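You operate a simulated robot arm through the tools that you are given. There is no shell and no other tool.

You run a simulated robot arm. Do the job below in one go: nothing can be reset, and whatever is moved stays where it is left.

TASK
Put things in order on the counter under the tag rack. At the end: the orange driver from the counter under the tag rack stands where the blue driver stood; the white soap block from the counter under the tag rack stands where the yellow block of leather wax stood; the blue driver stands where the white soap block stood; the green siphon stands where the orange driver stood; the yellow block of leather wax is on the white catch tray; whatever was shut is shut again. Leave all else as you found it, and nothing knocked over.

The check looks at the end state, three seconds after you hand in, the way a careful person would. Anything else that was tipped, shoved, dropped, spilled or broken makes it a failure.

THE ROBOT
A 5-joint arm with a two-finger parallel gripper, fixed in place. Base frame: the origin is at the foot of the arm, x ahead of it, y to its left, z up; the work surface is at about z = 0. Units: cm, degrees, N and s.
With the tool pointing down near the work surface it reaches from about 26 to 60 cm from the base axis. Its first joint turns from -66.0 to 66.0 degrees. The tool tilts only in the upright plane through the base axis and itself; it spins freely about its own axis. Payload 1.57 kg.
The tool frame sits at the grasp point between the pads (the TCP): z along the fingers, y along the line on which they close. The tips reach 3 cm beyond it. The gripper opens to 8 cm. The fingers are 1.7 cm wide and 1.2 cm thick; the gripper's body (4 by 8.2 cm) begins 8 cm behind the TCP.
Orientation is that of the tool frame in the base frame, as a unit quaternion [x, y, z, w]. With the fingers straight down and closing along the base's y, the tool's x points along the base's -x, its y along +y and its z along -z.

THE INTERFACE
- The arm moves only by the tool step_arm. Its argument "increments" is one flat list of numbers, 7 for each row, row after row: the turn, a rotation vector about the tool's x, y, z in degrees, then the shift along the tool's x, y, z in mm, then the closure, from 0 (fully open) to 1 (shut). In form: [ax, ay, az, x, y, z, hand, ax, ay, az, x, y, z, hand, ...]. A call has 1 to 20 rows; each row is the pose to reach, as a shift and turn from the pose commanded when the call began, along the tool's axes at that moment. Each row takes 0.2 s and may step no farther than 5 cm and 8.6 degrees from the row before; otherwise, or with a gripper value out of range, the whole call is refused. Where a pose cannot be reached the arm comes as near as it can. A force on the tool above 40 N (or 10 N above the force at the start of the call, whichever is more), or a blocked arm, ends the call early, and 0.2 s more pass. The fingers move at their own pace (about 15.3 cm/s each) and stop on an object; they squeeze with about 22 N. The grip force told is the motor's: it shows also when the fingers shut on nothing. Time passes only in rows, and 0.2 s behind the last, so rows that repeat a pose let the fingers close. It gives the time, the measured TCP pose, the force on the tool (base axes), the opening and the grip force at its end, in the units of the frame above (readings bear some noise), with the torque about the TCP (base axes, N m) and any sound that the robot's microphone picked up.
- Cameras (640 x 400 px; columns grow to the right, rows downward): "scene" is fixed at [4.7, 40.31, 50.89]; the picture's right is [-0.62, -0.78, 0.00], its down [-0.43, 0.34, -0.84] and it looks along [0.66, -0.52, -0.55] (base axes); focal length 272 px, centre (320, 200). "wrist" rides on the gripper at [7.2, -0.7, -12.2] in the tool frame; the picture's right is [0.09, 1.00, 0.00], its down [-0.84, 0.08, -0.54] and it looks along [-0.54, 0.05, 0.84] (tool axes); focal length 238 px, centre (320, 200). There is no depth. A picture from a camera that has moved, and an enlarged one, comes with that camera's place and axes in the base frame and with its lens. The place of the scene camera against the robot may be out by one fixed shift of up to 2.5 cm in any direction.
- grab_frame(camera): a new picture of that camera. It takes no simulated time.
- enlarge(camera, box): a new picture of the part [left, top, right, bottom] of that camera's present view, enlarged. It takes no simulated time.
- sign_off(): hands the job in; it is judged then, once.

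Places have to be worked out from the pictures, the camera data and where the tool is seen. Open the gripper and draw the arm clear of the work before you hand the job in, unless the task says otherwise.

The tools are called after "Call:" as name(argument=value, ...) on one line, values as JSON. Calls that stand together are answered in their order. step_arm: Moves the arm, as the interface text tells. Its arguments: {"type":"object","properties":{"increments":{"type":"array","items":{"type":"number"}}},"required":["increments"]} The other tools are called the same way: grab_frame (camera) takes a picture; enlarge (camera, box) takes an enlarged picture of a part of a camera's view; sign_off () hands the job in.

At the start:

```text
t: 0.0
position: [43.8, 13.03, 31.05]
ee_rot: [0.0, 1.0, 0.0, 0.0]
ft_force: [-0.5, -0.6, 0.0]
moment: [0.02, -0.04, 0.01]
opening: 7.99
grasp_force: 0.0
```

scene: 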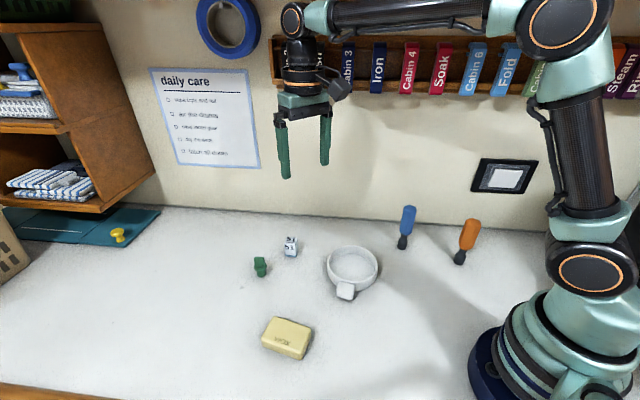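
wrist: 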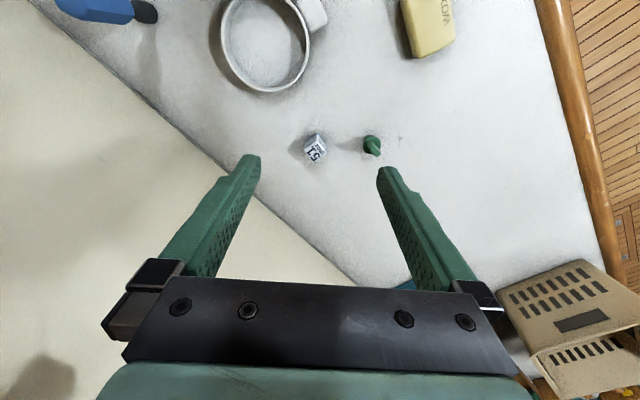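

I'll look closer at the counter before moving anything.

Call:
enlarge(camera="scene", box=[220, 190, 420, 315])

Call:
enlarge(camera="scene", box=[360, 170, 520, 270])

Call:
enlarge(camera="scene", box=[0, 180, 200, 305])

Call:
enlarge(camera="scene", box=[220, 280, 380, 380])

Call:
enlarge(camera="wrist", box=[200, 0, 460, 165])

```text
3.20 times, centred on (320, 252) of scene
camera zoom: at [4.7, 40.31, 50.89], right [-0.62, -0.78, 0.0], down [-0.43, 0.34, -0.84], along [0.66, -0.52, -0.55], focal length 871 px, centre (320, 32)
```

zoom: 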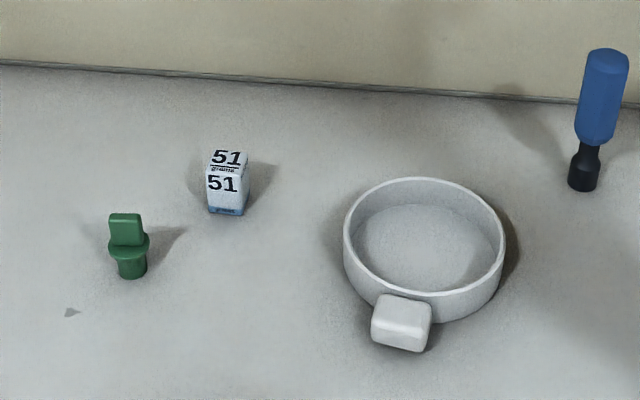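

```text
4.00 times, centred on (440, 220) of scene
camera zoom: at [4.7, 40.31, 50.89], right [-0.62, -0.78, 0.0], down [-0.43, 0.34, -0.84], along [0.66, -0.52, -0.55], focal length 1088 px, centre (-160, 120)
```

zoom: 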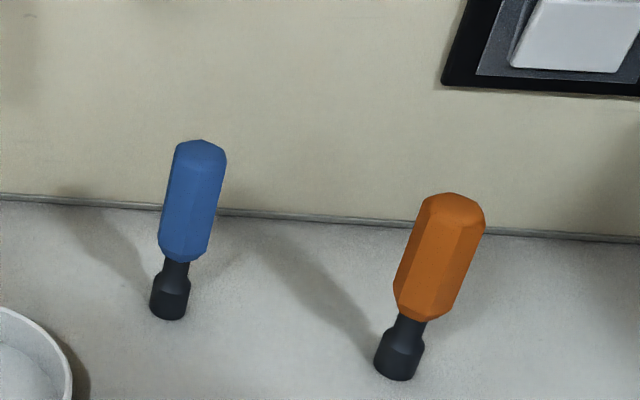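

```text
3.20 times, centred on (100, 242) of scene
camera zoom: at [4.7, 40.31, 50.89], right [-0.62, -0.78, 0.0], down [-0.43, 0.34, -0.84], along [0.66, -0.52, -0.55], focal length 871 px, centre (1024, 64)
```

zoom: 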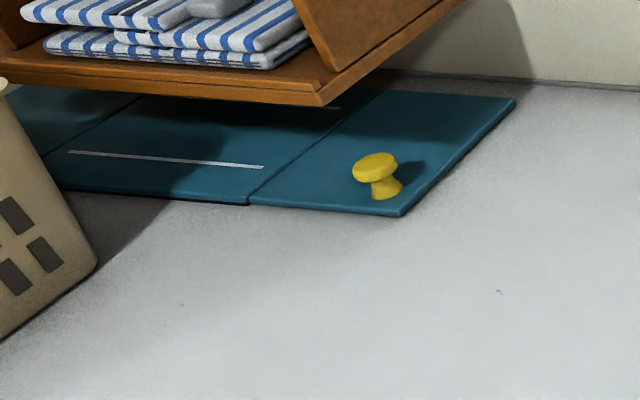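

```text
4.00 times, centred on (300, 330) of scene
camera zoom: at [4.7, 40.31, 50.89], right [-0.62, -0.78, 0.0], down [-0.43, 0.34, -0.84], along [0.66, -0.52, -0.55], focal length 1088 px, centre (400, -320)
```

zoom: 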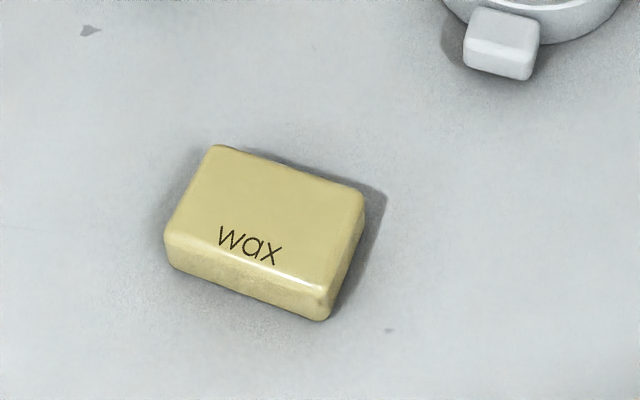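

```text
2.42 times, centred on (330, 82) of wrist
camera zoom: at [36.6, 12.4, 43.21], right [-0.09, 1.0, 0.0], down [0.84, 0.08, 0.54], along [0.54, 0.05, -0.84], focal length 578 px, centre (296, 485)
```

zoom: 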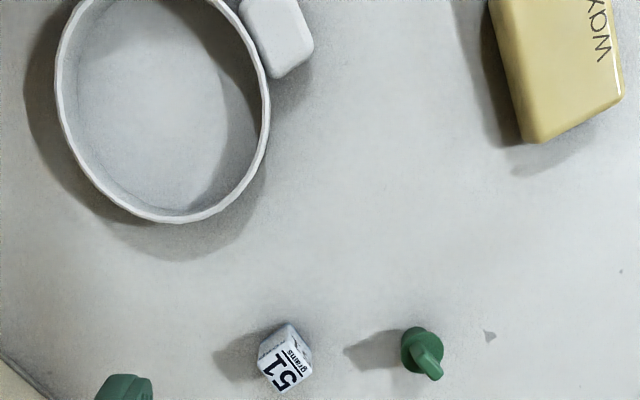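

I need to tell apart the white block by the round dish, the "51 grams" cube and any tray, so I enlarge more.

Call:
enlarge(camera="scene", box=[310, 235, 390, 310])

Call:
enlarge(camera="scene", box=[240, 225, 320, 285])

Call:
enlarge(camera="wrist", box=[280, 110, 400, 180])

Call:
enlarge(camera="wrist", box=[210, 0, 350, 100])

Call:
enlarge(camera="scene", box=[0, 0, 160, 100])

Call:
enlarge(camera="scene", box=[0, 100, 160, 300])

Call:
enlarge(camera="scene", box=[440, 0, 640, 220])

Call:
enlarge(camera="scene", box=[140, 50, 280, 180])

Call:
enlarge(camera="wrist", box=[440, 240, 640, 400])

```text
5.33 times, centred on (350, 272) of scene
camera zoom: at [4.7, 40.31, 50.89], right [-0.62, -0.78, 0.0], down [-0.43, 0.34, -0.84], along [0.66, -0.52, -0.55], focal length 1451 px, centre (160, -187)
```

zoom: 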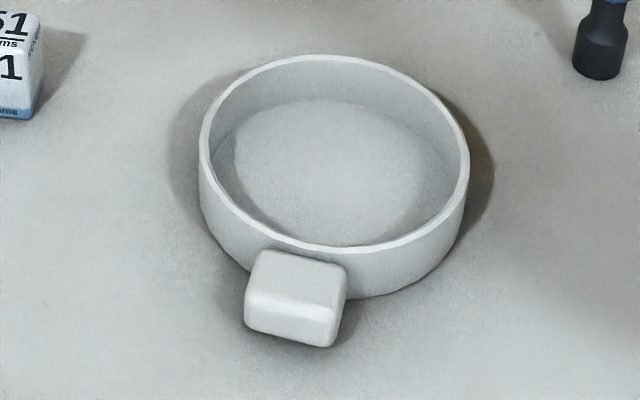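

```text
6.67 times, centred on (280, 255) of scene
camera zoom: at [4.7, 40.31, 50.89], right [-0.62, -0.78, 0.0], down [-0.43, 0.34, -0.84], along [0.66, -0.52, -0.55], focal length 1814 px, centre (587, -167)
```

zoom: 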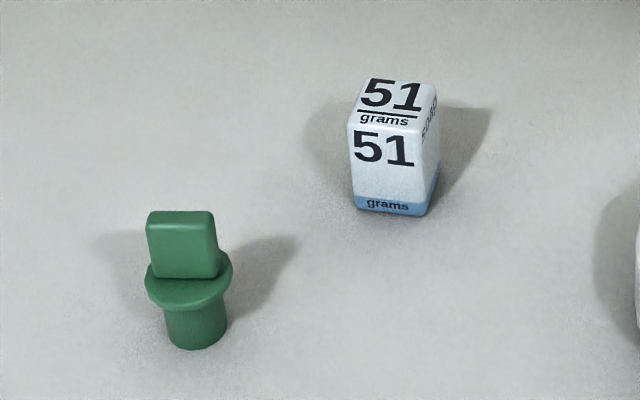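

```text
5.33 times, centred on (340, 145) of wrist
camera zoom: at [36.6, 12.4, 43.21], right [-0.09, 1.0, 0.0], down [0.84, 0.08, 0.54], along [0.54, 0.05, -0.84], focal length 1271 px, centre (213, 493)
```

zoom: 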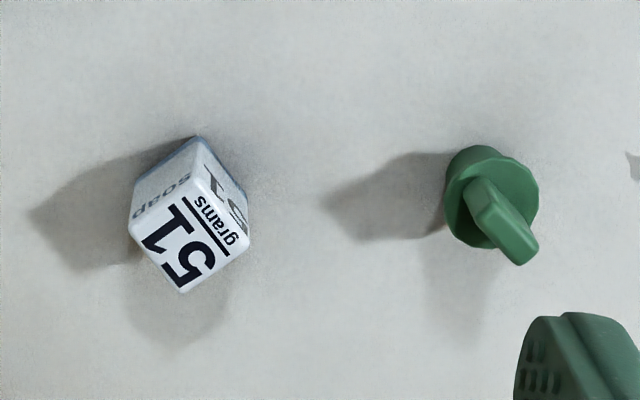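

```text
4.00 times, centred on (280, 50) of wrist
camera zoom: at [36.6, 12.4, 43.21], right [-0.09, 1.0, 0.0], down [0.84, 0.08, 0.54], along [0.54, 0.05, -0.84], focal length 953 px, centre (480, 800)
```

zoom: 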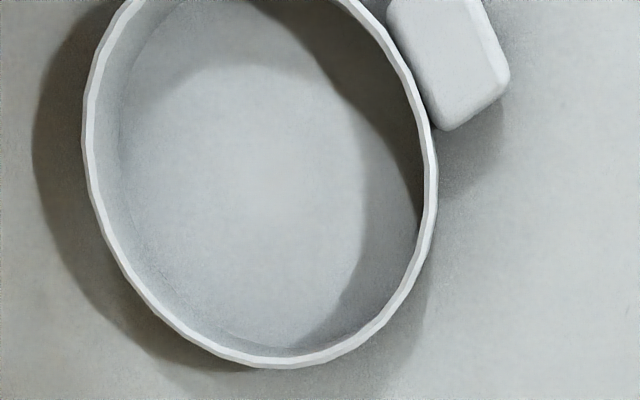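

```text
4.00 times, centred on (80, 50) of scene
camera zoom: at [4.7, 40.31, 50.89], right [-0.62, -0.78, 0.0], down [-0.43, 0.34, -0.84], along [0.66, -0.52, -0.55], focal length 1088 px, centre (1280, 800)
```

zoom: 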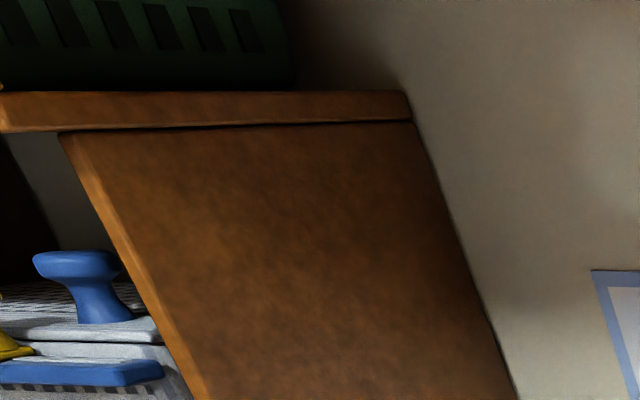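

```text
2.00 times, centred on (80, 200) of scene
camera zoom: at [4.7, 40.31, 50.89], right [-0.62, -0.78, 0.0], down [-0.43, 0.34, -0.84], along [0.66, -0.52, -0.55], focal length 544 px, centre (800, 200)
```

zoom: 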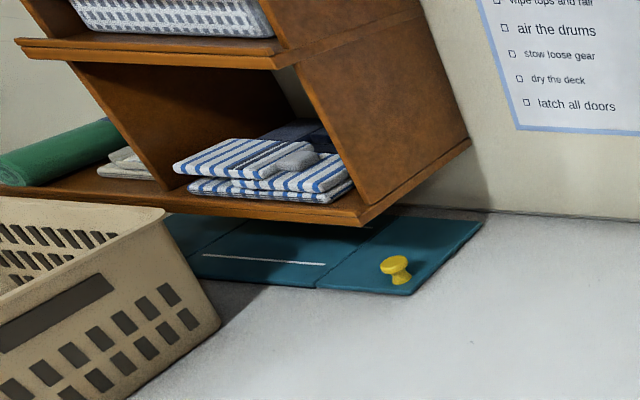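

```text
1.82 times, centred on (540, 110) of scene
camera zoom: at [4.7, 40.31, 50.89], right [-0.62, -0.78, 0.0], down [-0.43, 0.34, -0.84], along [0.66, -0.52, -0.55], focal length 495 px, centre (-80, 364)
```

zoom: 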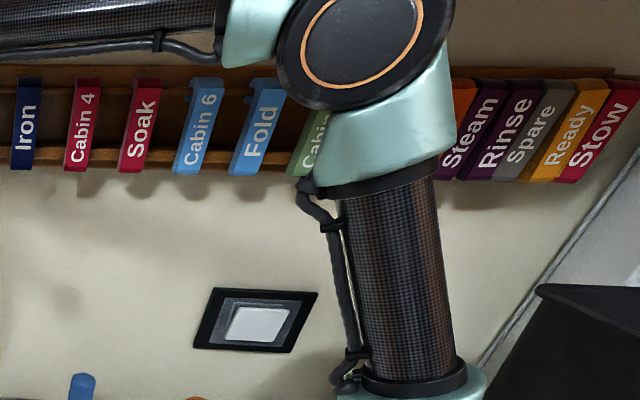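

```text
3.08 times, centred on (210, 115) of scene
camera zoom: at [4.7, 40.31, 50.89], right [-0.62, -0.78, 0.0], down [-0.43, 0.34, -0.84], along [0.66, -0.52, -0.55], focal length 837 px, centre (658, 462)
```

zoom: 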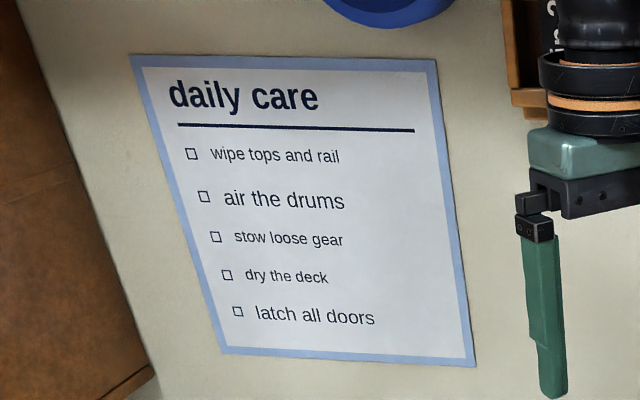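

```text
2.50 times, centred on (540, 320) of wrist
camera zoom: at [36.6, 12.4, 43.21], right [-0.09, 1.0, 0.0], down [0.84, 0.08, 0.54], along [0.54, 0.05, -0.84], focal length 596 px, centre (-230, -100)
```

zoom: 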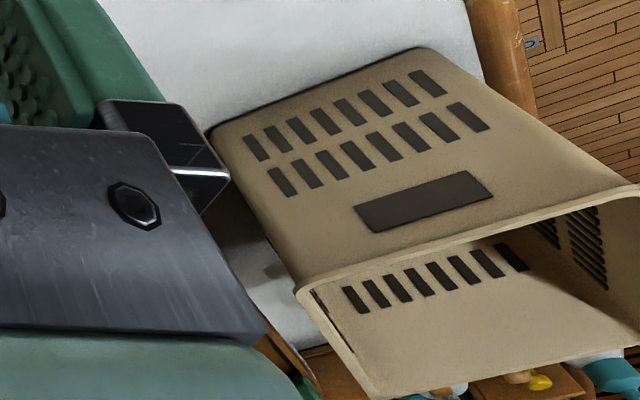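

The "51 grams" cube has "SOAP" printed on its side, so it is the white soap block. The round white dish with the lug is the catch tray. Estimated positions are soap (52,13), siphon (48.5,23.5), wax (30.5,27), blue driver (34,-10.5), orange driver (21.4,-17.5) and tray centre (37,5). I'll move above the wax to locate it with the wrist camera.

Call:
step_arm(increments=[0, 0, 0, 16.6, 17.6, 13.75, 0, 0, 0, 0, 33.2, 35.2, 27.5, 0, 0, 0, 0, 49.9, 52.9, 41.2, 0, 0, 0, 0, 66.5, 70.5, 55, 0, 0, 0, 0, 83, 88, 69, 0, 0, 0, 0, 99.7, 105.7, 82.5, 0, 0, 0, 0, 116, 123, 96, 0, 0, 0, 0, 133, 141, 110, 0, 0, 0, 0, 133, 141, 110, 0])

Call:
grab_frame(camera="wrist")

Call:
grab_frame(camera="scene")

```text
t: 2.0
position: [30.84, 27.29, 20.25]
ee_rot: [0.0, 1.0, 0.0, 0.0]
ft_force: [0.6, -0.2, -1.0]
moment: [-0.01, -0.02, -0.01]
opening: 8.0
grasp_force: 0.0
```

```text
taken
camera wrist: at [23.38, 26.6, 32.2], right [-0.09, 1.0, 0.0], down [0.84, 0.08, 0.54], along [0.54, 0.05, -0.84], focal length 238 px, centre (320, 200)
```

wrist: 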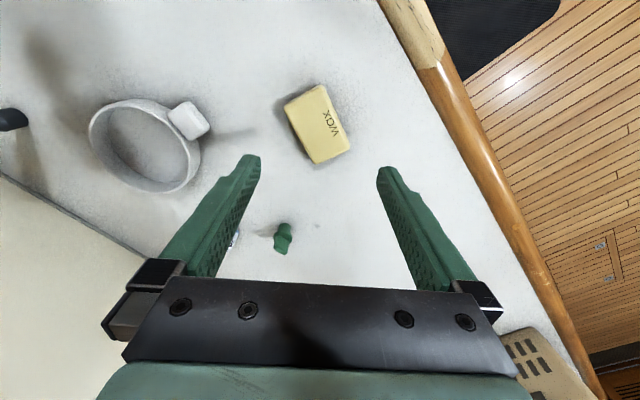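

```text
taken
```

scene: 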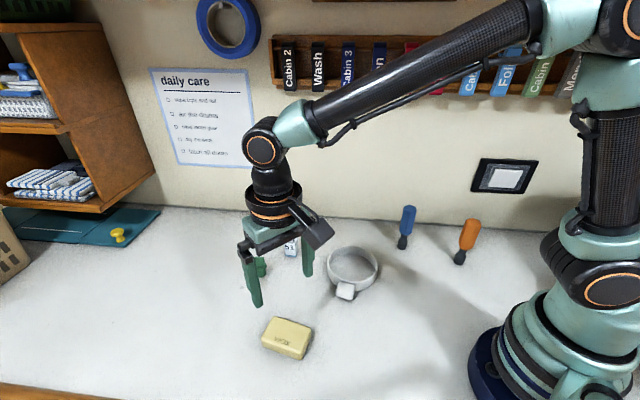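

The wrist camera sees the wax, tray and siphon. I'll enlarge them to measure.

Call:
enlarge(camera="wrist", box=[240, 60, 400, 180])

Call:
enlarge(camera="wrist", box=[70, 80, 230, 200])

```text
3.33 times, centred on (320, 120) of wrist
camera zoom: at [23.38, 26.6, 32.2], right [-0.09, 1.0, 0.0], down [0.84, 0.08, 0.54], along [0.54, 0.05, -0.84], focal length 794 px, centre (320, 467)
```

zoom: 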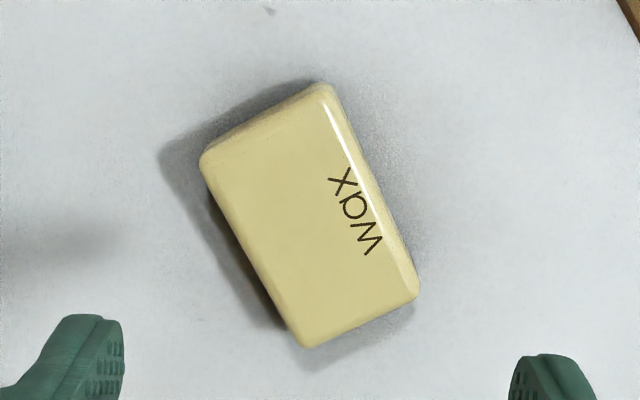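

```text
3.33 times, centred on (150, 140) of wrist
camera zoom: at [23.38, 26.6, 32.2], right [-0.09, 1.0, 0.0], down [0.84, 0.08, 0.54], along [0.54, 0.05, -0.84], focal length 794 px, centre (887, 400)
```

zoom: 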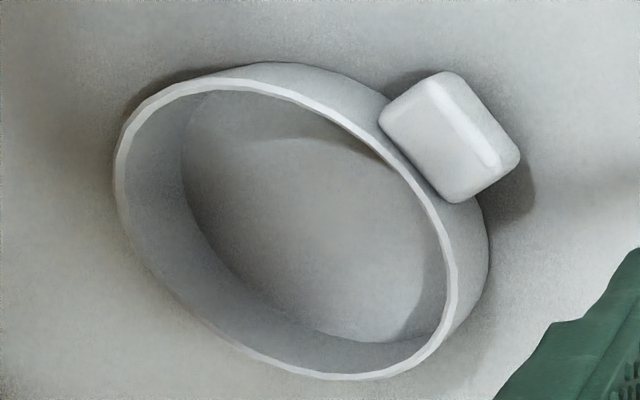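

The wax measures about 8.1×5.0 cm, centred at about (32,27.1), with its long axis at about 32°. The tray centre is at about (36.9,5.0) with an outer radius of about 6. I'll spin the tool to match the wax and come lower over it.

Call:
step_arm(increments=[0, 0, -8.1, -3.6, 0, 20, 0, 0, 0, -16.2, -7.2, 0, 40, 0, 0, 0, -24.3, -10.9, -1, 60, 0, 0, 0, -32.4, -14.5, -1, 80, 0, 0, 0, -32.4, -14.5, -1, 80, 0, 0, 0, -32.4, -14.5, -1, 80, 0])

Call:
grab_frame(camera="wrist")

```text
t: 3.4
position: [31.94, 27.26, 12.08]
ee_rot: [-0.28, 0.96, 0.0, 0.0]
ft_force: [0.1, -0.6, -0.1]
moment: [0.01, 0.0, 0.01]
opening: 8.01
grasp_force: 0.0
```

```text
taken
camera wrist: at [26.16, 22.74, 24.09], right [-0.61, 0.79, 0.0], down [0.66, 0.51, 0.54], along [0.43, 0.33, -0.84], focal length 238 px, centre (320, 200)
```

wrist: 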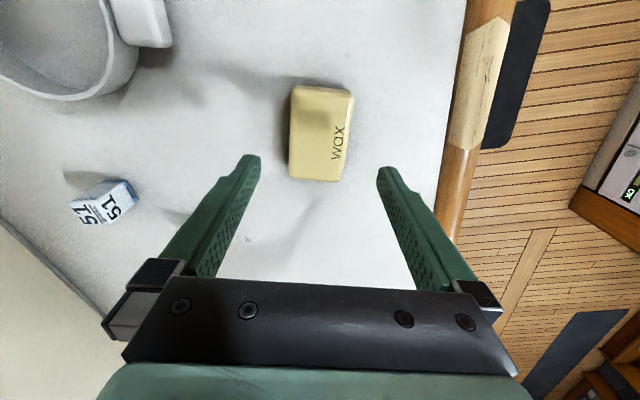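

The wax is now nearly aligned with the fingers. I'll measure the leftover offset closely.

Call:
enlarge(camera="wrist", box=[240, 70, 400, 190])

```text
3.33 times, centred on (320, 130) of wrist
camera zoom: at [26.16, 22.74, 24.09], right [-0.61, 0.79, 0.0], down [0.66, 0.51, 0.54], along [0.43, 0.33, -0.84], focal length 794 px, centre (320, 433)
```

zoom: 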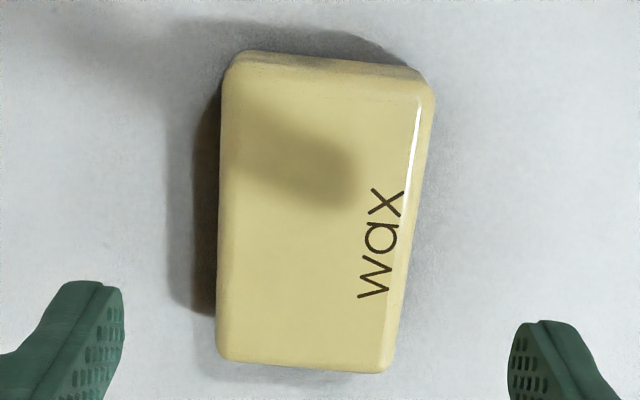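

Wax centred to within 2 mm (about −0.16 cm along tool y). I'll descend so the tips are 0.5 cm above the surface, then close.

Call:
step_arm(increments=[0, 0, 0, 0, -1.6, 15, 0, 0, 0, 0, 0, -1.6, 30, 0, 0, 0, 0, 0, -1.6, 45, 0, 0, 0, 0, 0, -1.6, 60, 0, 0, 0, 0, 0, -1.6, 73, 0, 0, 0, 0, 0, -1.6, 85, 0, 0, 0, 0, 0, -1.6, 85, 0, 0, 0, 0, 0, -1.6, 85, 0.3, 0, 0, 0, 0, -1.6, 85, 0.5, 0, 0, 0, 0, -1.6, 85, 0.5, 0, 0, 0, 0, -1.6, 85, 0.5])

Call:
grab_frame(camera="wrist")

```text
t: 5.8
position: [32.17, 26.95, 3.61]
ee_rot: [-0.279, 0.96, 0.0, 0.0]
ft_force: [-0.4, -0.6, -1.3]
moment: [-0.01, -0.06, 0.03]
opening: 5.44
grasp_force: 21.9
```

```text
taken
camera wrist: at [26.32, 22.5, 15.67], right [-0.61, 0.79, 0.0], down [0.67, 0.51, 0.54], along [0.43, 0.33, -0.84], focal length 238 px, centre (320, 200)
```

wrist: 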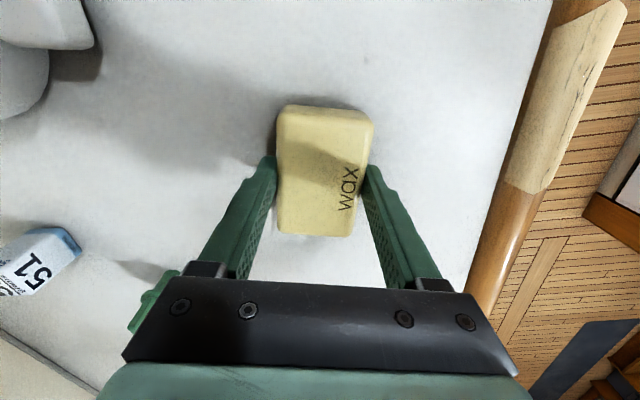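

The grip is good (wax 5.4 cm wide, 22 N). I'll lift and carry it over the tray at a safe height, then look.

Call:
step_arm(increments=[0, 0, 0, 0, 0, -10, 0.5, 0, 0, 0, 0, 0, -25, 0.5, 0, 0, 0, 0, 0, -45, 0.5, 0, 0, 0, 0, 0, -65, 0.5, 0, 0, 0, 0, 0, -85, 0.5, 0, 0, 0, 0, 0, -95, 0.5, 0, 0, 0, 7.7, -21.2, -95, 0.5, 0, 0, 0, 15.4, -42.3, -95, 0.5, 0, 0, 0, 23.1, -63.5, -95, 0.5, 0, 0, 0, 30.8, -84.7, -95, 0.5, 0, 0, 0, 38.5, -105.9, -95, 0.5, 0, 0, 0, 46.2, -127, -95, 0.5, 0, 0, 0, 53.9, -148.2, -95, 0.5, 0, 0, 0, 61.6, -169.4, -95, 0.5, 0, 0, 0, 69.3, -190.5, -95, 0.5, 0, 0, 0, 77, -211.7, -95, 0.5, 0, 0, 0, 77, -211.7, -95, 0.5, 0, 0, 0, 77, -211.7, -95, 0.5])

Call:
grab_frame(camera="wrist")

Call:
grab_frame(camera="scene")

```text
t: 9.6
position: [37.21, 4.72, 13.21]
ee_rot: [-0.279, 0.96, 0.0, 0.0]
ft_force: [0.2, -0.3, -2.8]
moment: [0.03, 0.02, 0.04]
opening: 5.48
grasp_force: 22.3
```

```text
taken
camera wrist: at [31.34, 0.37, 25.29], right [-0.61, 0.79, 0.0], down [0.67, 0.51, 0.54], along [0.43, 0.33, -0.84], focal length 238 px, centre (320, 200)
```

wrist: 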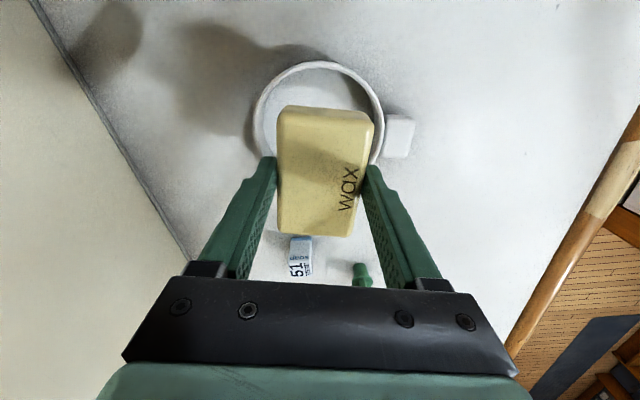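

```text
taken
```

scene: 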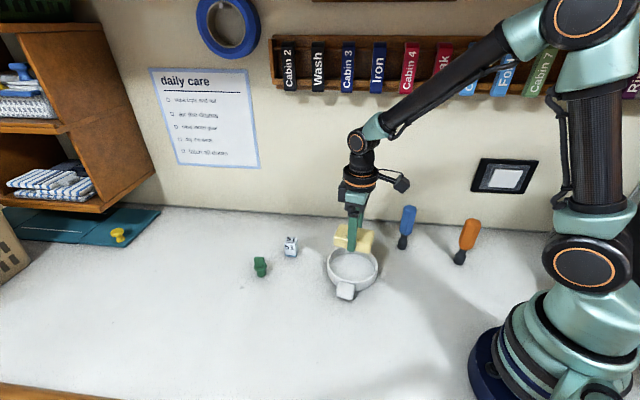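

The wax hangs above the ring. I'll zoom in to measure the ring's centre relative to the tool.

Call:
enlarge(camera="wrist", box=[240, 50, 440, 200])

Call:
enlarge(camera="scene", box=[300, 210, 420, 310])

```text
2.67 times, centred on (340, 125) of wrist
camera zoom: at [31.34, 0.37, 25.29], right [-0.61, 0.79, 0.0], down [0.67, 0.51, 0.54], along [0.43, 0.33, -0.84], focal length 636 px, centre (267, 400)
```

zoom: 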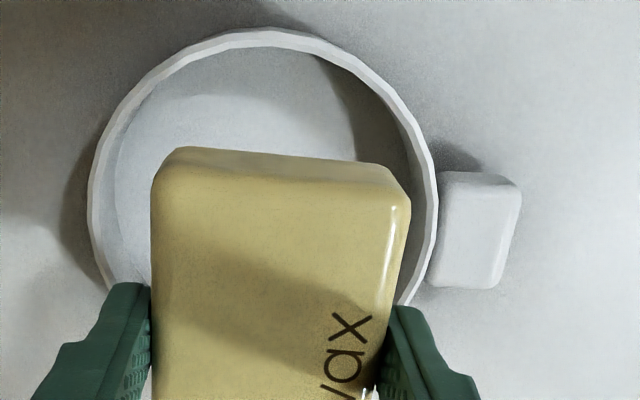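

```text
4.00 times, centred on (360, 260) of scene
camera zoom: at [4.7, 40.31, 50.89], right [-0.62, -0.78, 0.0], down [-0.43, 0.34, -0.84], along [0.66, -0.52, -0.55], focal length 1088 px, centre (160, -40)
```

zoom: 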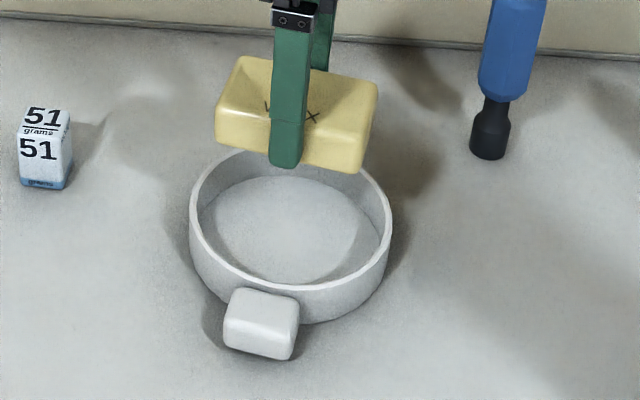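

The ring centre is about (+0.15, −0.3) cm off in the tool frame. I'll correct that while lowering until the wax is just above the tray floor.

Call:
step_arm(increments=[0, 0, 0, 1.5, -3, 0, 0.5, 0, 0, 0, 1.5, -3, 15, 0.5, 0, 0, 0, 1.5, -3, 30, 0.5, 0, 0, 0, 1.5, -3, 45, 0.5, 0, 0, 0, 1.5, -3, 58, 0.5, 0, 0, 0, 1.5, -3, 68, 0.5, 0, 0, 0, 1.5, -3, 76, 0.5, 0, 0, 0, 1.5, -3, 84, 0.5, 0, 0, 0, 1.5, -3, 84, 0.5])

Call:
enlarge(camera="scene", box=[300, 210, 420, 310])

Call:
enlarge(camera="wrist", box=[200, 50, 440, 250])

```text
t: 11.6
position: [37.07, 4.6, 4.93]
ee_rot: [-0.279, 0.96, 0.001, 0.0]
ft_force: [-0.6, -0.5, -2.0]
moment: [0.02, 0.01, -0.02]
opening: 5.47
grasp_force: 22.1
```

```text
4.00 times, centred on (360, 260) of scene
camera zoom: at [4.7, 40.31, 50.89], right [-0.62, -0.78, 0.0], down [-0.43, 0.34, -0.84], along [0.66, -0.52, -0.55], focal length 1088 px, centre (160, -40)
```

zoom: 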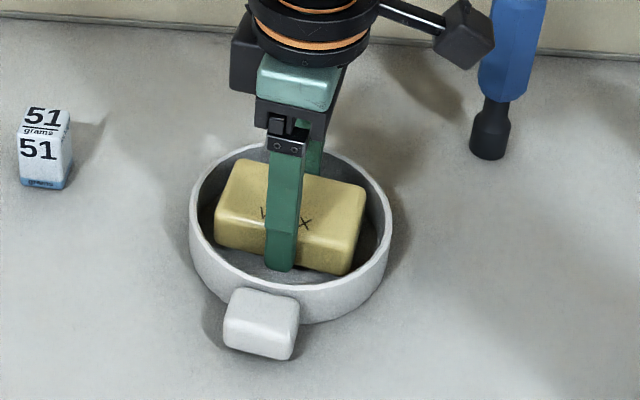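

```text
2.00 times, centred on (320, 150) of wrist
camera zoom: at [31.28, 0.14, 16.85], right [-0.61, 0.79, 0.0], down [0.67, 0.51, 0.54], along [0.43, 0.33, -0.84], focal length 477 px, centre (320, 300)
```

zoom: 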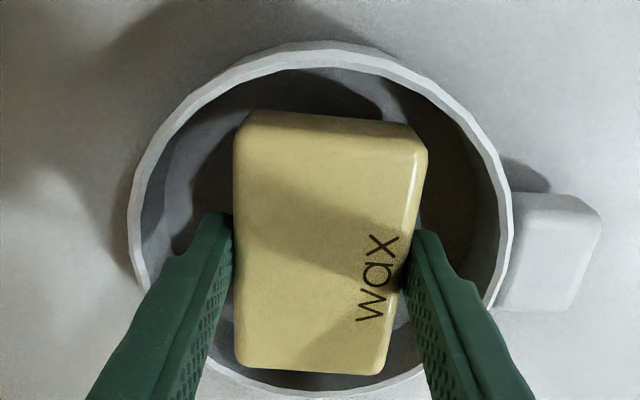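

The wax is well inside the ring. I'll shift by −2 mm and lower in small steps, watching for contact.

Call:
step_arm(increments=[0, 0, 0, -2, 0, 2, 0.5, 0, 0, 0, -2, 0, 4, 0.5, 0, 0, 0, -2, 0, 5, 0.5, 0, 0, 0, -2, 0, 5, 0.5])

Call:
enlarge(camera="scene", box=[310, 230, 390, 300])

```text
t: 12.6
position: [37.18, 4.8, 4.32]
ee_rot: [-0.278, 0.96, 0.0, 0.0]
ft_force: [0.5, -0.1, -1.6]
moment: [-0.03, 0.02, 0.01]
opening: 5.46
grasp_force: 21.6
```

```text
5.71 times, centred on (350, 265) of scene
camera zoom: at [4.7, 40.31, 50.89], right [-0.62, -0.78, 0.0], down [-0.43, 0.34, -0.84], along [0.66, -0.52, -0.55], focal length 1555 px, centre (149, -171)
```

zoom: 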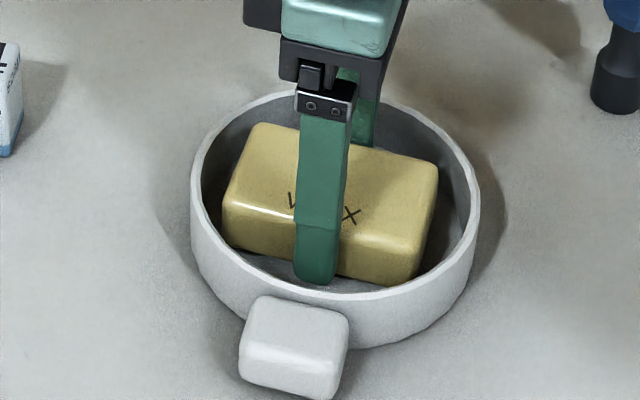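

There's no contact yet, so I'll continue down in 1–1.5 mm steps.

Call:
step_arm(increments=[0, 0, 0, 0, 0, 1.5, 0.5, 0, 0, 0, 0, 0, 2.5, 0.5, 0, 0, 0, 0, 0, 2.5, 0.5])

```text
t: 13.4
position: [37.2, 4.77, 3.96]
ee_rot: [-0.279, 0.96, 0.0, 0.0]
ft_force: [-0.8, -0.9, -0.3]
moment: [0.02, 0.02, -0.01]
opening: 5.5
grasp_force: 21.6
```

The load on the tool is fading (−2 to −0.3 N), so it is probably near contact. One more millimetre.

Call:
step_arm(increments=[0, 0, 0, 0, 0, 1, 0.5, 0, 0, 0, 0, 0, 1, 0.5])

```text
t: 14.0
position: [37.34, 4.83, 3.95]
ee_rot: [-0.279, 0.96, 0.0, 0.001]
ft_force: [-3.0, -4.8, 20.1]
moment: [-0.17, 0.14, -0.03]
opening: 5.46
grasp_force: 22.1
```

It is in contact at 20 N. I'll ease up 1 mm, open part-way to about 6.6 cm so the fingers clear the ring wall, and rise.

Call:
step_arm(increments=[0, 0, 0, 0, 0, -1, 0.5, 0, 0, 0, 0, 0, -1, 0.3, 0, 0, 0, 0, 0, -1, 0.18, 0, 0, 0, 0, 0, -1, 0.18, 0, 0, 0, 0, 0, -11, 0.18, 0, 0, 0, 0, 0, -26, 0.18, 0, 0, 0, 0, 0, -46, 0.18, 0, 0, 0, 0, 0, -66, 0.18, 0, 0, 0, 0, 0, -96, 0, 0, 0, 0, 0, 0, -126, 0, 0, 0, 0, 0, 0, -161, 0, 0, 0, 0, 0, 0, -161, 0])

Call:
grab_frame(camera="wrist")

Call:
enlarge(camera="scene", box=[240, 210, 400, 310])

```text
t: 16.6
position: [37.42, 4.43, 20.12]
ee_rot: [-0.279, 0.96, 0.0, 0.0]
ft_force: [0.2, 0.1, -0.4]
moment: [0.01, 0.0, 0.05]
opening: 7.98
grasp_force: 0.0
```

```text
taken
camera wrist: at [31.56, 0.02, 32.16], right [-0.61, 0.79, 0.0], down [0.67, 0.51, 0.54], along [0.43, 0.33, -0.84], focal length 238 px, centre (320, 200)
```

wrist: 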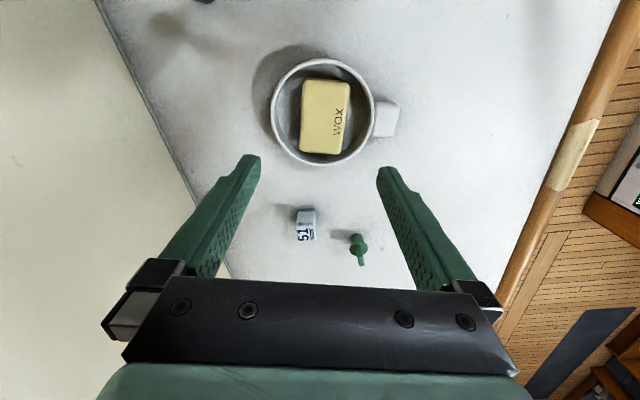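

```text
4.00 times, centred on (320, 260) of scene
camera zoom: at [4.7, 40.31, 50.89], right [-0.62, -0.78, 0.0], down [-0.43, 0.34, -0.84], along [0.66, -0.52, -0.55], focal length 1088 px, centre (320, -40)
```

zoom: 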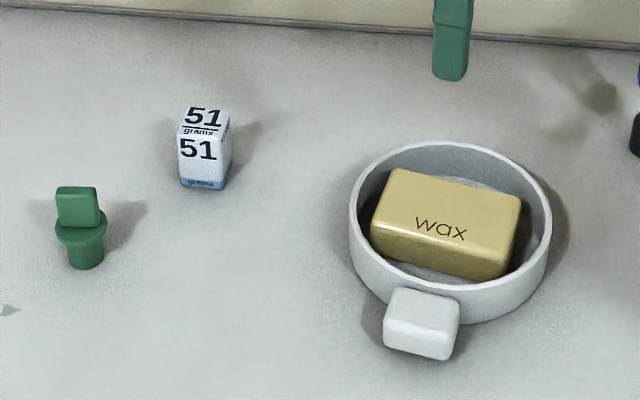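

The wax lies flat in the tray. Next I'll go above the soap block, estimated at (51.8,13.1) and about 2.9 cm square by 3.8 tall, and turn about 10° towards its faces.

Call:
step_arm(increments=[0, 0, 0, -25, -1, 0, 0, 0, 0, 0, -50, -2, 0, 0, 0, 0, 0, -75, -3, 0, 0, 0, 0, 0, -100, -4, 0, 0, 0, 0, -3, -125, -5, 15, 0, 0, 0, -7, -150, -6, 35, 0, 0, 0, -10, -169, -6.5, 60, 0, 0, 0, -10, -169, -6.5, 60, 0, 0, 0, -10, -169, -6.5, 60, 0])

Call:
grab_frame(camera="wrist")

Call:
enlarge(camera="wrist", box=[240, 70, 400, 190])

```text
t: 18.6
position: [51.73, 13.4, 14.17]
ee_rot: [-0.361, 0.932, 0.0, 0.001]
ft_force: [0.8, -0.6, -0.8]
moment: [0.03, -0.02, -0.01]
opening: 7.97
grasp_force: 0.1
```

```text
taken
camera wrist: at [46.81, 8.03, 26.16], right [-0.74, 0.67, 0.0], down [0.57, 0.62, 0.54], along [0.36, 0.4, -0.84], focal length 238 px, centre (320, 200)
```

wrist: 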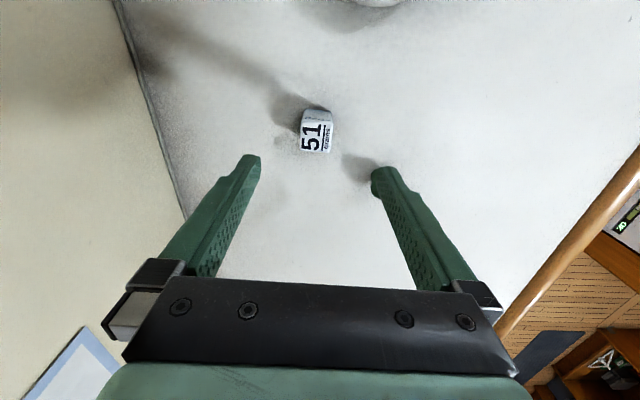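

```text
3.33 times, centred on (320, 130) of wrist
camera zoom: at [46.81, 8.03, 26.16], right [-0.74, 0.67, 0.0], down [0.57, 0.62, 0.54], along [0.36, 0.4, -0.84], focal length 794 px, centre (320, 433)
```

zoom: 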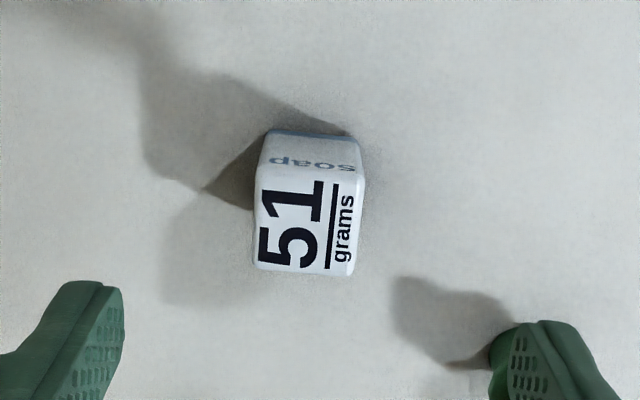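

The soap is aligned, at (−0.1,−0.39) cm in the tool frame. The siphon is near the right finger, so I'll narrow the opening to about 5.6 cm before descending, then grasp.

Call:
step_arm(increments=[0, 0, 0, -1, -3.9, 0, 0.3, 0, 0, 0, -1, -3.9, 0, 0.3, 0, 0, 0, -1, -3.9, 20, 0.3, 0, 0, 0, -1, -3.9, 40, 0.3, 0, 0, 0, -1, -3.9, 60, 0.3, 0, 0, 0, -1, -3.9, 78, 0.3, 0, 0, 0, -1, -3.9, 92, 0.3, 0, 0, 0, -1, -3.9, 102, 0.3, 0, 0, 0, -1, -3.9, 102, 0.3])

Call:
grab_frame(camera="wrist")

Call:
enlarge(camera="scene", box=[230, 200, 350, 290])

```text
t: 20.6
position: [52.16, 13.01, 3.8]
ee_rot: [-0.362, 0.932, 0.0, 0.0]
ft_force: [0.9, -0.2, 0.0]
moment: [0.01, 0.01, 0.01]
opening: 5.6
grasp_force: 0.1
```

```text
taken
camera wrist: at [47.12, 7.52, 15.85], right [-0.74, 0.67, 0.0], down [0.57, 0.62, 0.54], along [0.37, 0.4, -0.84], focal length 238 px, centre (320, 200)
```

wrist: 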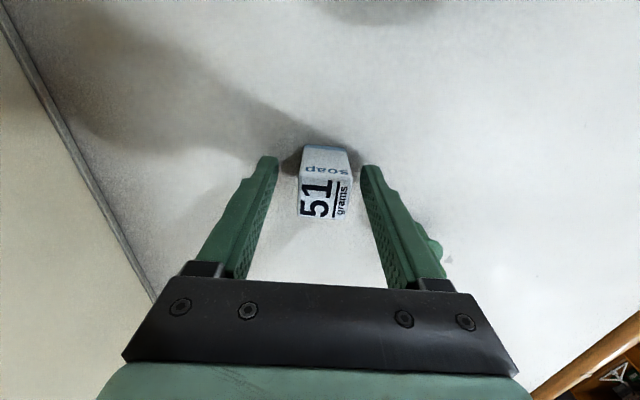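

```text
4.44 times, centred on (290, 245) of scene
camera zoom: at [4.7, 40.31, 50.89], right [-0.62, -0.78, 0.0], down [-0.43, 0.34, -0.84], along [0.66, -0.52, -0.55], focal length 1209 px, centre (453, 0)
```

zoom: 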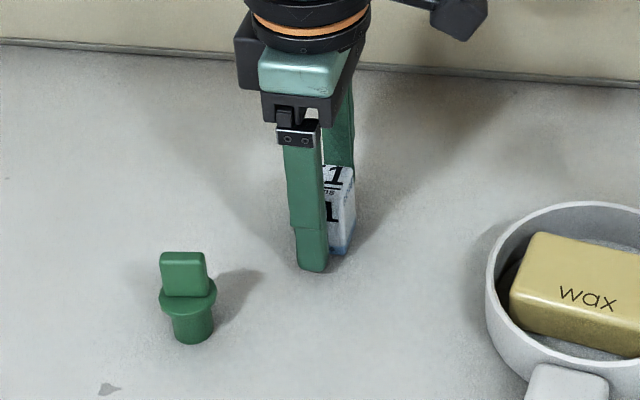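

The fingers straddle the soap. I'll close and lift.

Call:
step_arm(increments=[0, 0, 0, 0, 0, 0, 0.5, 0, 0, 0, 0, 0, 0, 0.8, 0, 0, 0, 0, 0, 0, 0.8, 0, 0, 0, 0, 0, 0, 0.8, 0, 0, 0, 0, 0, -10, 0.8, 0, 0, 0, 0, 0, -30, 0.8, 0, 0, 0, 0, 0, -50, 0.8, 0, 0, 0, 0, 0, -75, 0.8, 0, 0, 0, 0, 0, -100, 0.8, 0, 0, 0, 0, 0, -100, 0.8])

Call:
grab_frame(camera="wrist")

```text
t: 22.8
position: [52.19, 13.06, 13.99]
ee_rot: [-0.362, 0.932, 0.0, 0.0]
ft_force: [0.4, 0.9, -1.1]
moment: [-0.02, 0.01, -0.01]
opening: 2.94
grasp_force: 22.3
```

```text
taken
camera wrist: at [47.25, 7.62, 26.03], right [-0.74, 0.67, 0.0], down [0.57, 0.62, 0.54], along [0.36, 0.4, -0.84], focal length 238 px, centre (320, 200)
```

wrist: 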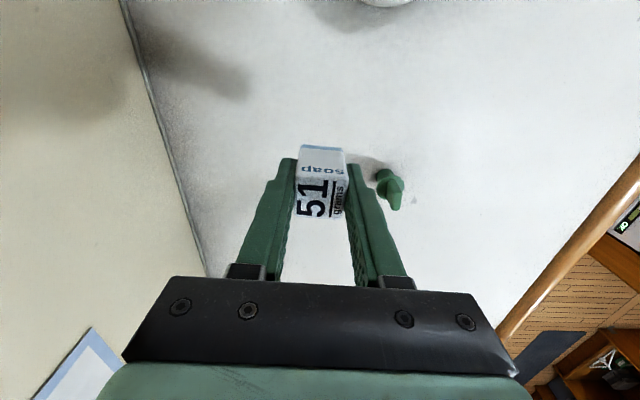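

The soap is held (2.94 cm). I'll carry it to the freed wax spot at (32.1,26.95), staying high, then lower it.

Call:
step_arm(increments=[0, 0, 0, 5.4, 23.8, 0, 0.8, 0, 0, 0, 10.7, 47.6, 0, 0.8, 0, 0, 0, 16.1, 71.3, 0, 0.8, 0, 0, 0, 21.4, 95.1, 0, 0.8, 0, 0, 0, 26.8, 118.9, 0, 0.8, 0, 0, 0, 32.2, 142.7, 0, 0.8, 0, 0, 0, 37.5, 166.5, 0, 0.8, 0, 0, 0, 42.9, 190.2, 0, 0.8, 0, 0, 0, 48.2, 214, 0, 0.8, 0, 0, 0, 53.6, 237.8, 0, 0.8, 0, 0, 0, 53.6, 237.8, 0, 0.8, 0, 0, 0, 53.6, 237.8, 20, 0.8, 0, 0, 0, 53.6, 237.8, 40, 0.8, 0, 0, 0, 53.6, 237.8, 60, 0.8, 0, 0, 0, 53.6, 237.8, 80, 0.8, 0, 0, 0, 53.6, 237.8, 90, 0.8, 0, 0, 0, 53.6, 237.8, 96, 0.8, 0, 0, 0, 53.6, 237.8, 96, 0.8])

Call:
grab_frame(camera="wrist")

Call:
enlarge(camera="scene", box=[220, 270, 380, 370])

```text
t: 26.6
position: [32.19, 27.01, 4.11]
ee_rot: [-0.361, 0.933, 0.0, 0.0]
ft_force: [0.2, -0.8, -0.8]
moment: [-0.03, 0.01, -0.02]
opening: 2.93
grasp_force: 21.8
```

```text
taken
camera wrist: at [27.19, 21.57, 16.27], right [-0.74, 0.67, 0.0], down [0.57, 0.62, 0.54], along [0.37, 0.4, -0.84], focal length 238 px, centre (320, 200)
```

wrist: 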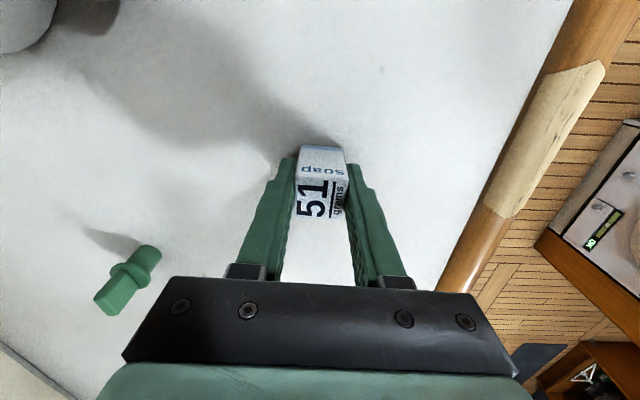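

```text
4.00 times, centred on (300, 320) of scene
camera zoom: at [4.7, 40.31, 50.89], right [-0.62, -0.78, 0.0], down [-0.43, 0.34, -0.84], along [0.66, -0.52, -0.55], focal length 1088 px, centre (400, -280)
```

zoom: 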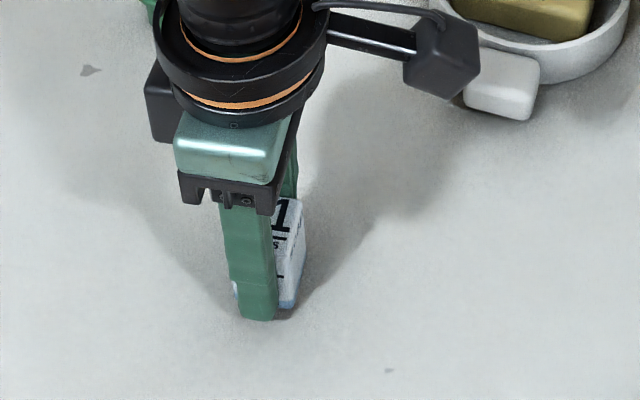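

The soap is about 4 mm above the surface. I'll lower it gently in small steps.

Call:
step_arm(increments=[0, 0, 0, 0, 0, 1, 0.8, 0, 0, 0, 0, 0, 2, 0.8, 0, 0, 0, 0, 0, 3, 0.8, 0, 0, 0, 0, 0, 3, 0.8])

```text
t: 27.6
position: [32.26, 26.97, 3.96]
ee_rot: [-0.362, 0.932, 0.0, 0.0]
ft_force: [1.1, 0.0, -0.6]
moment: [0.0, -0.05, 0.0]
opening: 2.93
grasp_force: 21.6
```

One more millimetre to check for contact.

Call:
step_arm(increments=[0, 0, 0, 0, 0, 1, 0.8, 0, 0, 0, 0, 0, 1, 0.8])

```text
t: 28.2
position: [32.24, 27.02, 3.74]
ee_rot: [-0.362, 0.932, 0.0, 0.0]
ft_force: [-1.9, -0.5, 5.1]
moment: [-0.02, 0.03, 0.04]
opening: 2.94
grasp_force: 22.0
```

It touches at 5 N. I'll release and rise straight up.

Call:
step_arm(increments=[0, 0, 0, 0, 0, 0, 0.55, 0, 0, 0, 0, 0, 0, 0.4, 0, 0, 0, 0, 0, 0, 0.4, 0, 0, 0, 0, 0, -15, 0.4, 0, 0, 0, 0, 0, -35, 0.4, 0, 0, 0, 0, 0, -60, 0.4, 0, 0, 0, 0, 0, -90, 0.3, 0, 0, 0, 0, 0, -125, 0.3, 0, 0, 0, 0, 0, -165, 0.3, 0, 0, 0, 0, 0, -205, 0.3, 0, 0, 0, 0, 0, -205, 0.3])

Call:
grab_frame(camera="wrist")

Call:
grab_frame(camera="scene")

```text
t: 30.6
position: [32.15, 26.81, 24.0]
ee_rot: [-0.361, 0.933, 0.0, 0.0]
ft_force: [0.3, 0.4, 0.5]
moment: [-0.01, 0.01, 0.02]
opening: 5.59
grasp_force: 0.0
```

```text
taken
camera wrist: at [27.12, 21.39, 36.09], right [-0.74, 0.67, 0.0], down [0.57, 0.62, 0.54], along [0.36, 0.4, -0.84], focal length 238 px, centre (320, 200)
```

wrist: 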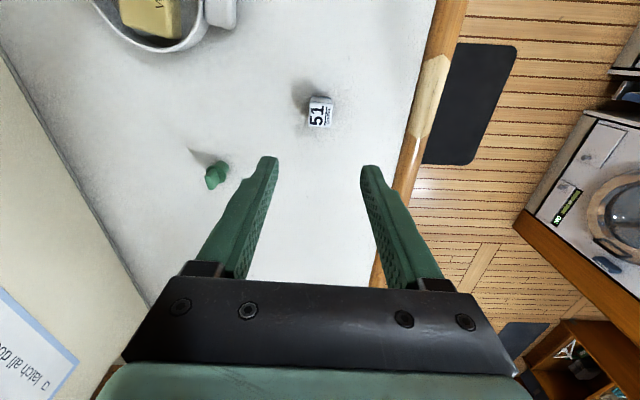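

```text
taken
```

scene: 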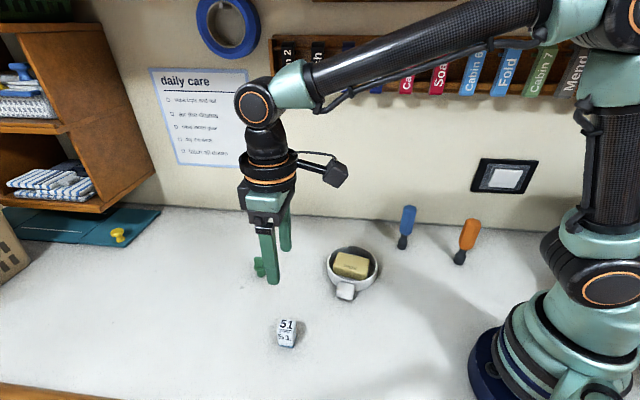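

The soap stands where the wax was. Next I'll go above the blue driver at about (33.9,−10.5), staying high at z≈24 and turning the tool back to yaw 0.

Call:
step_arm(increments=[0, 0, 3.6, 20, -24, 0, 0.1, 0, 0, 7.2, 40, -48, 0, 0.1, 0, 0, 10.7, 60, -72, 0, 0.1, 0, 0, 14.2, 80, -96, 0, 0, 0, 0, 17.7, 100, -120, 0, 0, 0, 0, 21.2, 120, -144, 0, 0, 0, 0, 24.8, 140, -168, 0, 0, 0, 0, 28.3, 160, -192, 0, 0, 0, 0, 31.8, 180, -216, 0, 0, 0, 0, 35.3, 200, -240, 0, 0, 0, 0, 38.9, 220, -264, 0, 0, 0, 0, 42.4, 239, -288, 0, 0, 0, 0, 42.4, 239, -288, 0, 0, 0, 0, 42.4, 239, -288, 0, 0])

Call:
grab_frame(camera="wrist")

Call:
grab_frame(camera="scene")

```text
t: 33.6
position: [33.91, -10.56, 24.22]
ee_rot: [0.0, 1.0, -0.001, 0.0]
ft_force: [0.0, 0.4, 0.1]
moment: [0.0, 0.0, 0.01]
opening: 8.01
grasp_force: 0.0
```

```text
taken
camera wrist: at [26.56, -11.31, 36.3], right [-0.09, 1.0, 0.0], down [0.84, 0.08, 0.54], along [0.54, 0.05, -0.84], focal length 238 px, centre (320, 200)
```

wrist: 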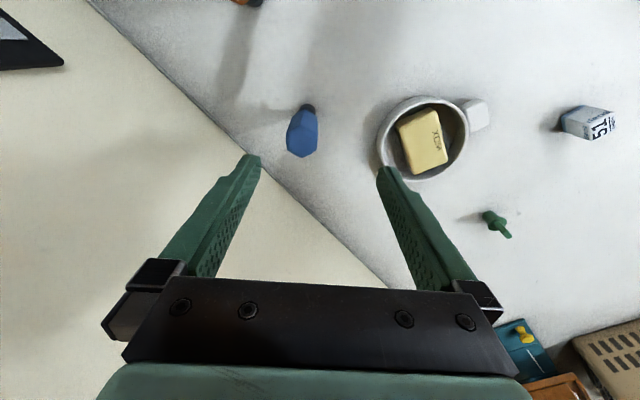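

```text
taken
```

scene: 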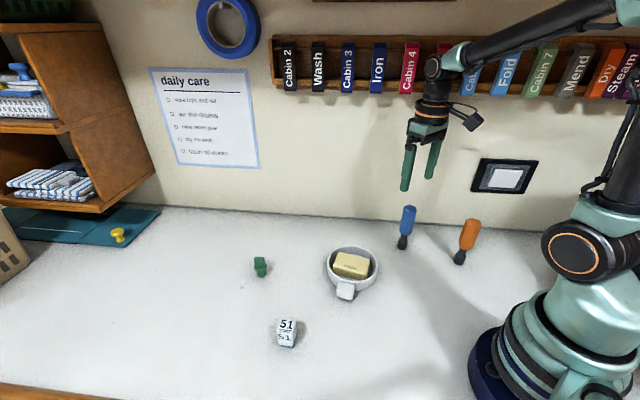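

The blue driver is in view under the tool. Zooming in for its base and handle.

Call:
enlarge(camera="wrist", box=[260, 90, 360, 165])

Call:
enlarge(camera="wrist", box=[440, 80, 640, 240])

```text
5.33 times, centred on (310, 128) of wrist
camera zoom: at [26.56, -11.31, 36.3], right [-0.09, 1.0, 0.0], down [0.84, 0.08, 0.54], along [0.54, 0.05, -0.84], focal length 1271 px, centre (373, 587)
```

zoom: 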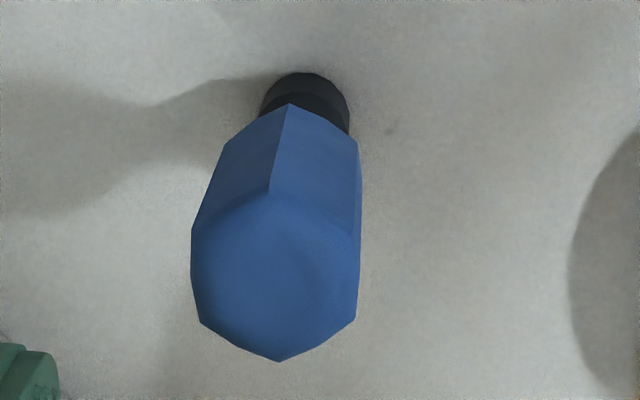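

```text
2.50 times, centred on (540, 160) of wrist
camera zoom: at [26.56, -11.31, 36.3], right [-0.09, 1.0, 0.0], down [0.84, 0.08, 0.54], along [0.54, 0.05, -0.84], focal length 596 px, centre (-230, 300)
```

zoom: 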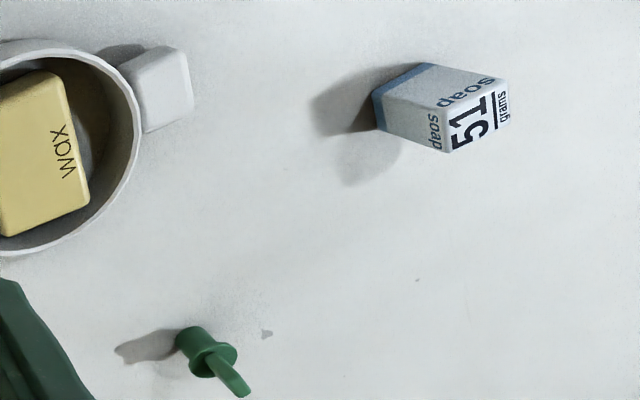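

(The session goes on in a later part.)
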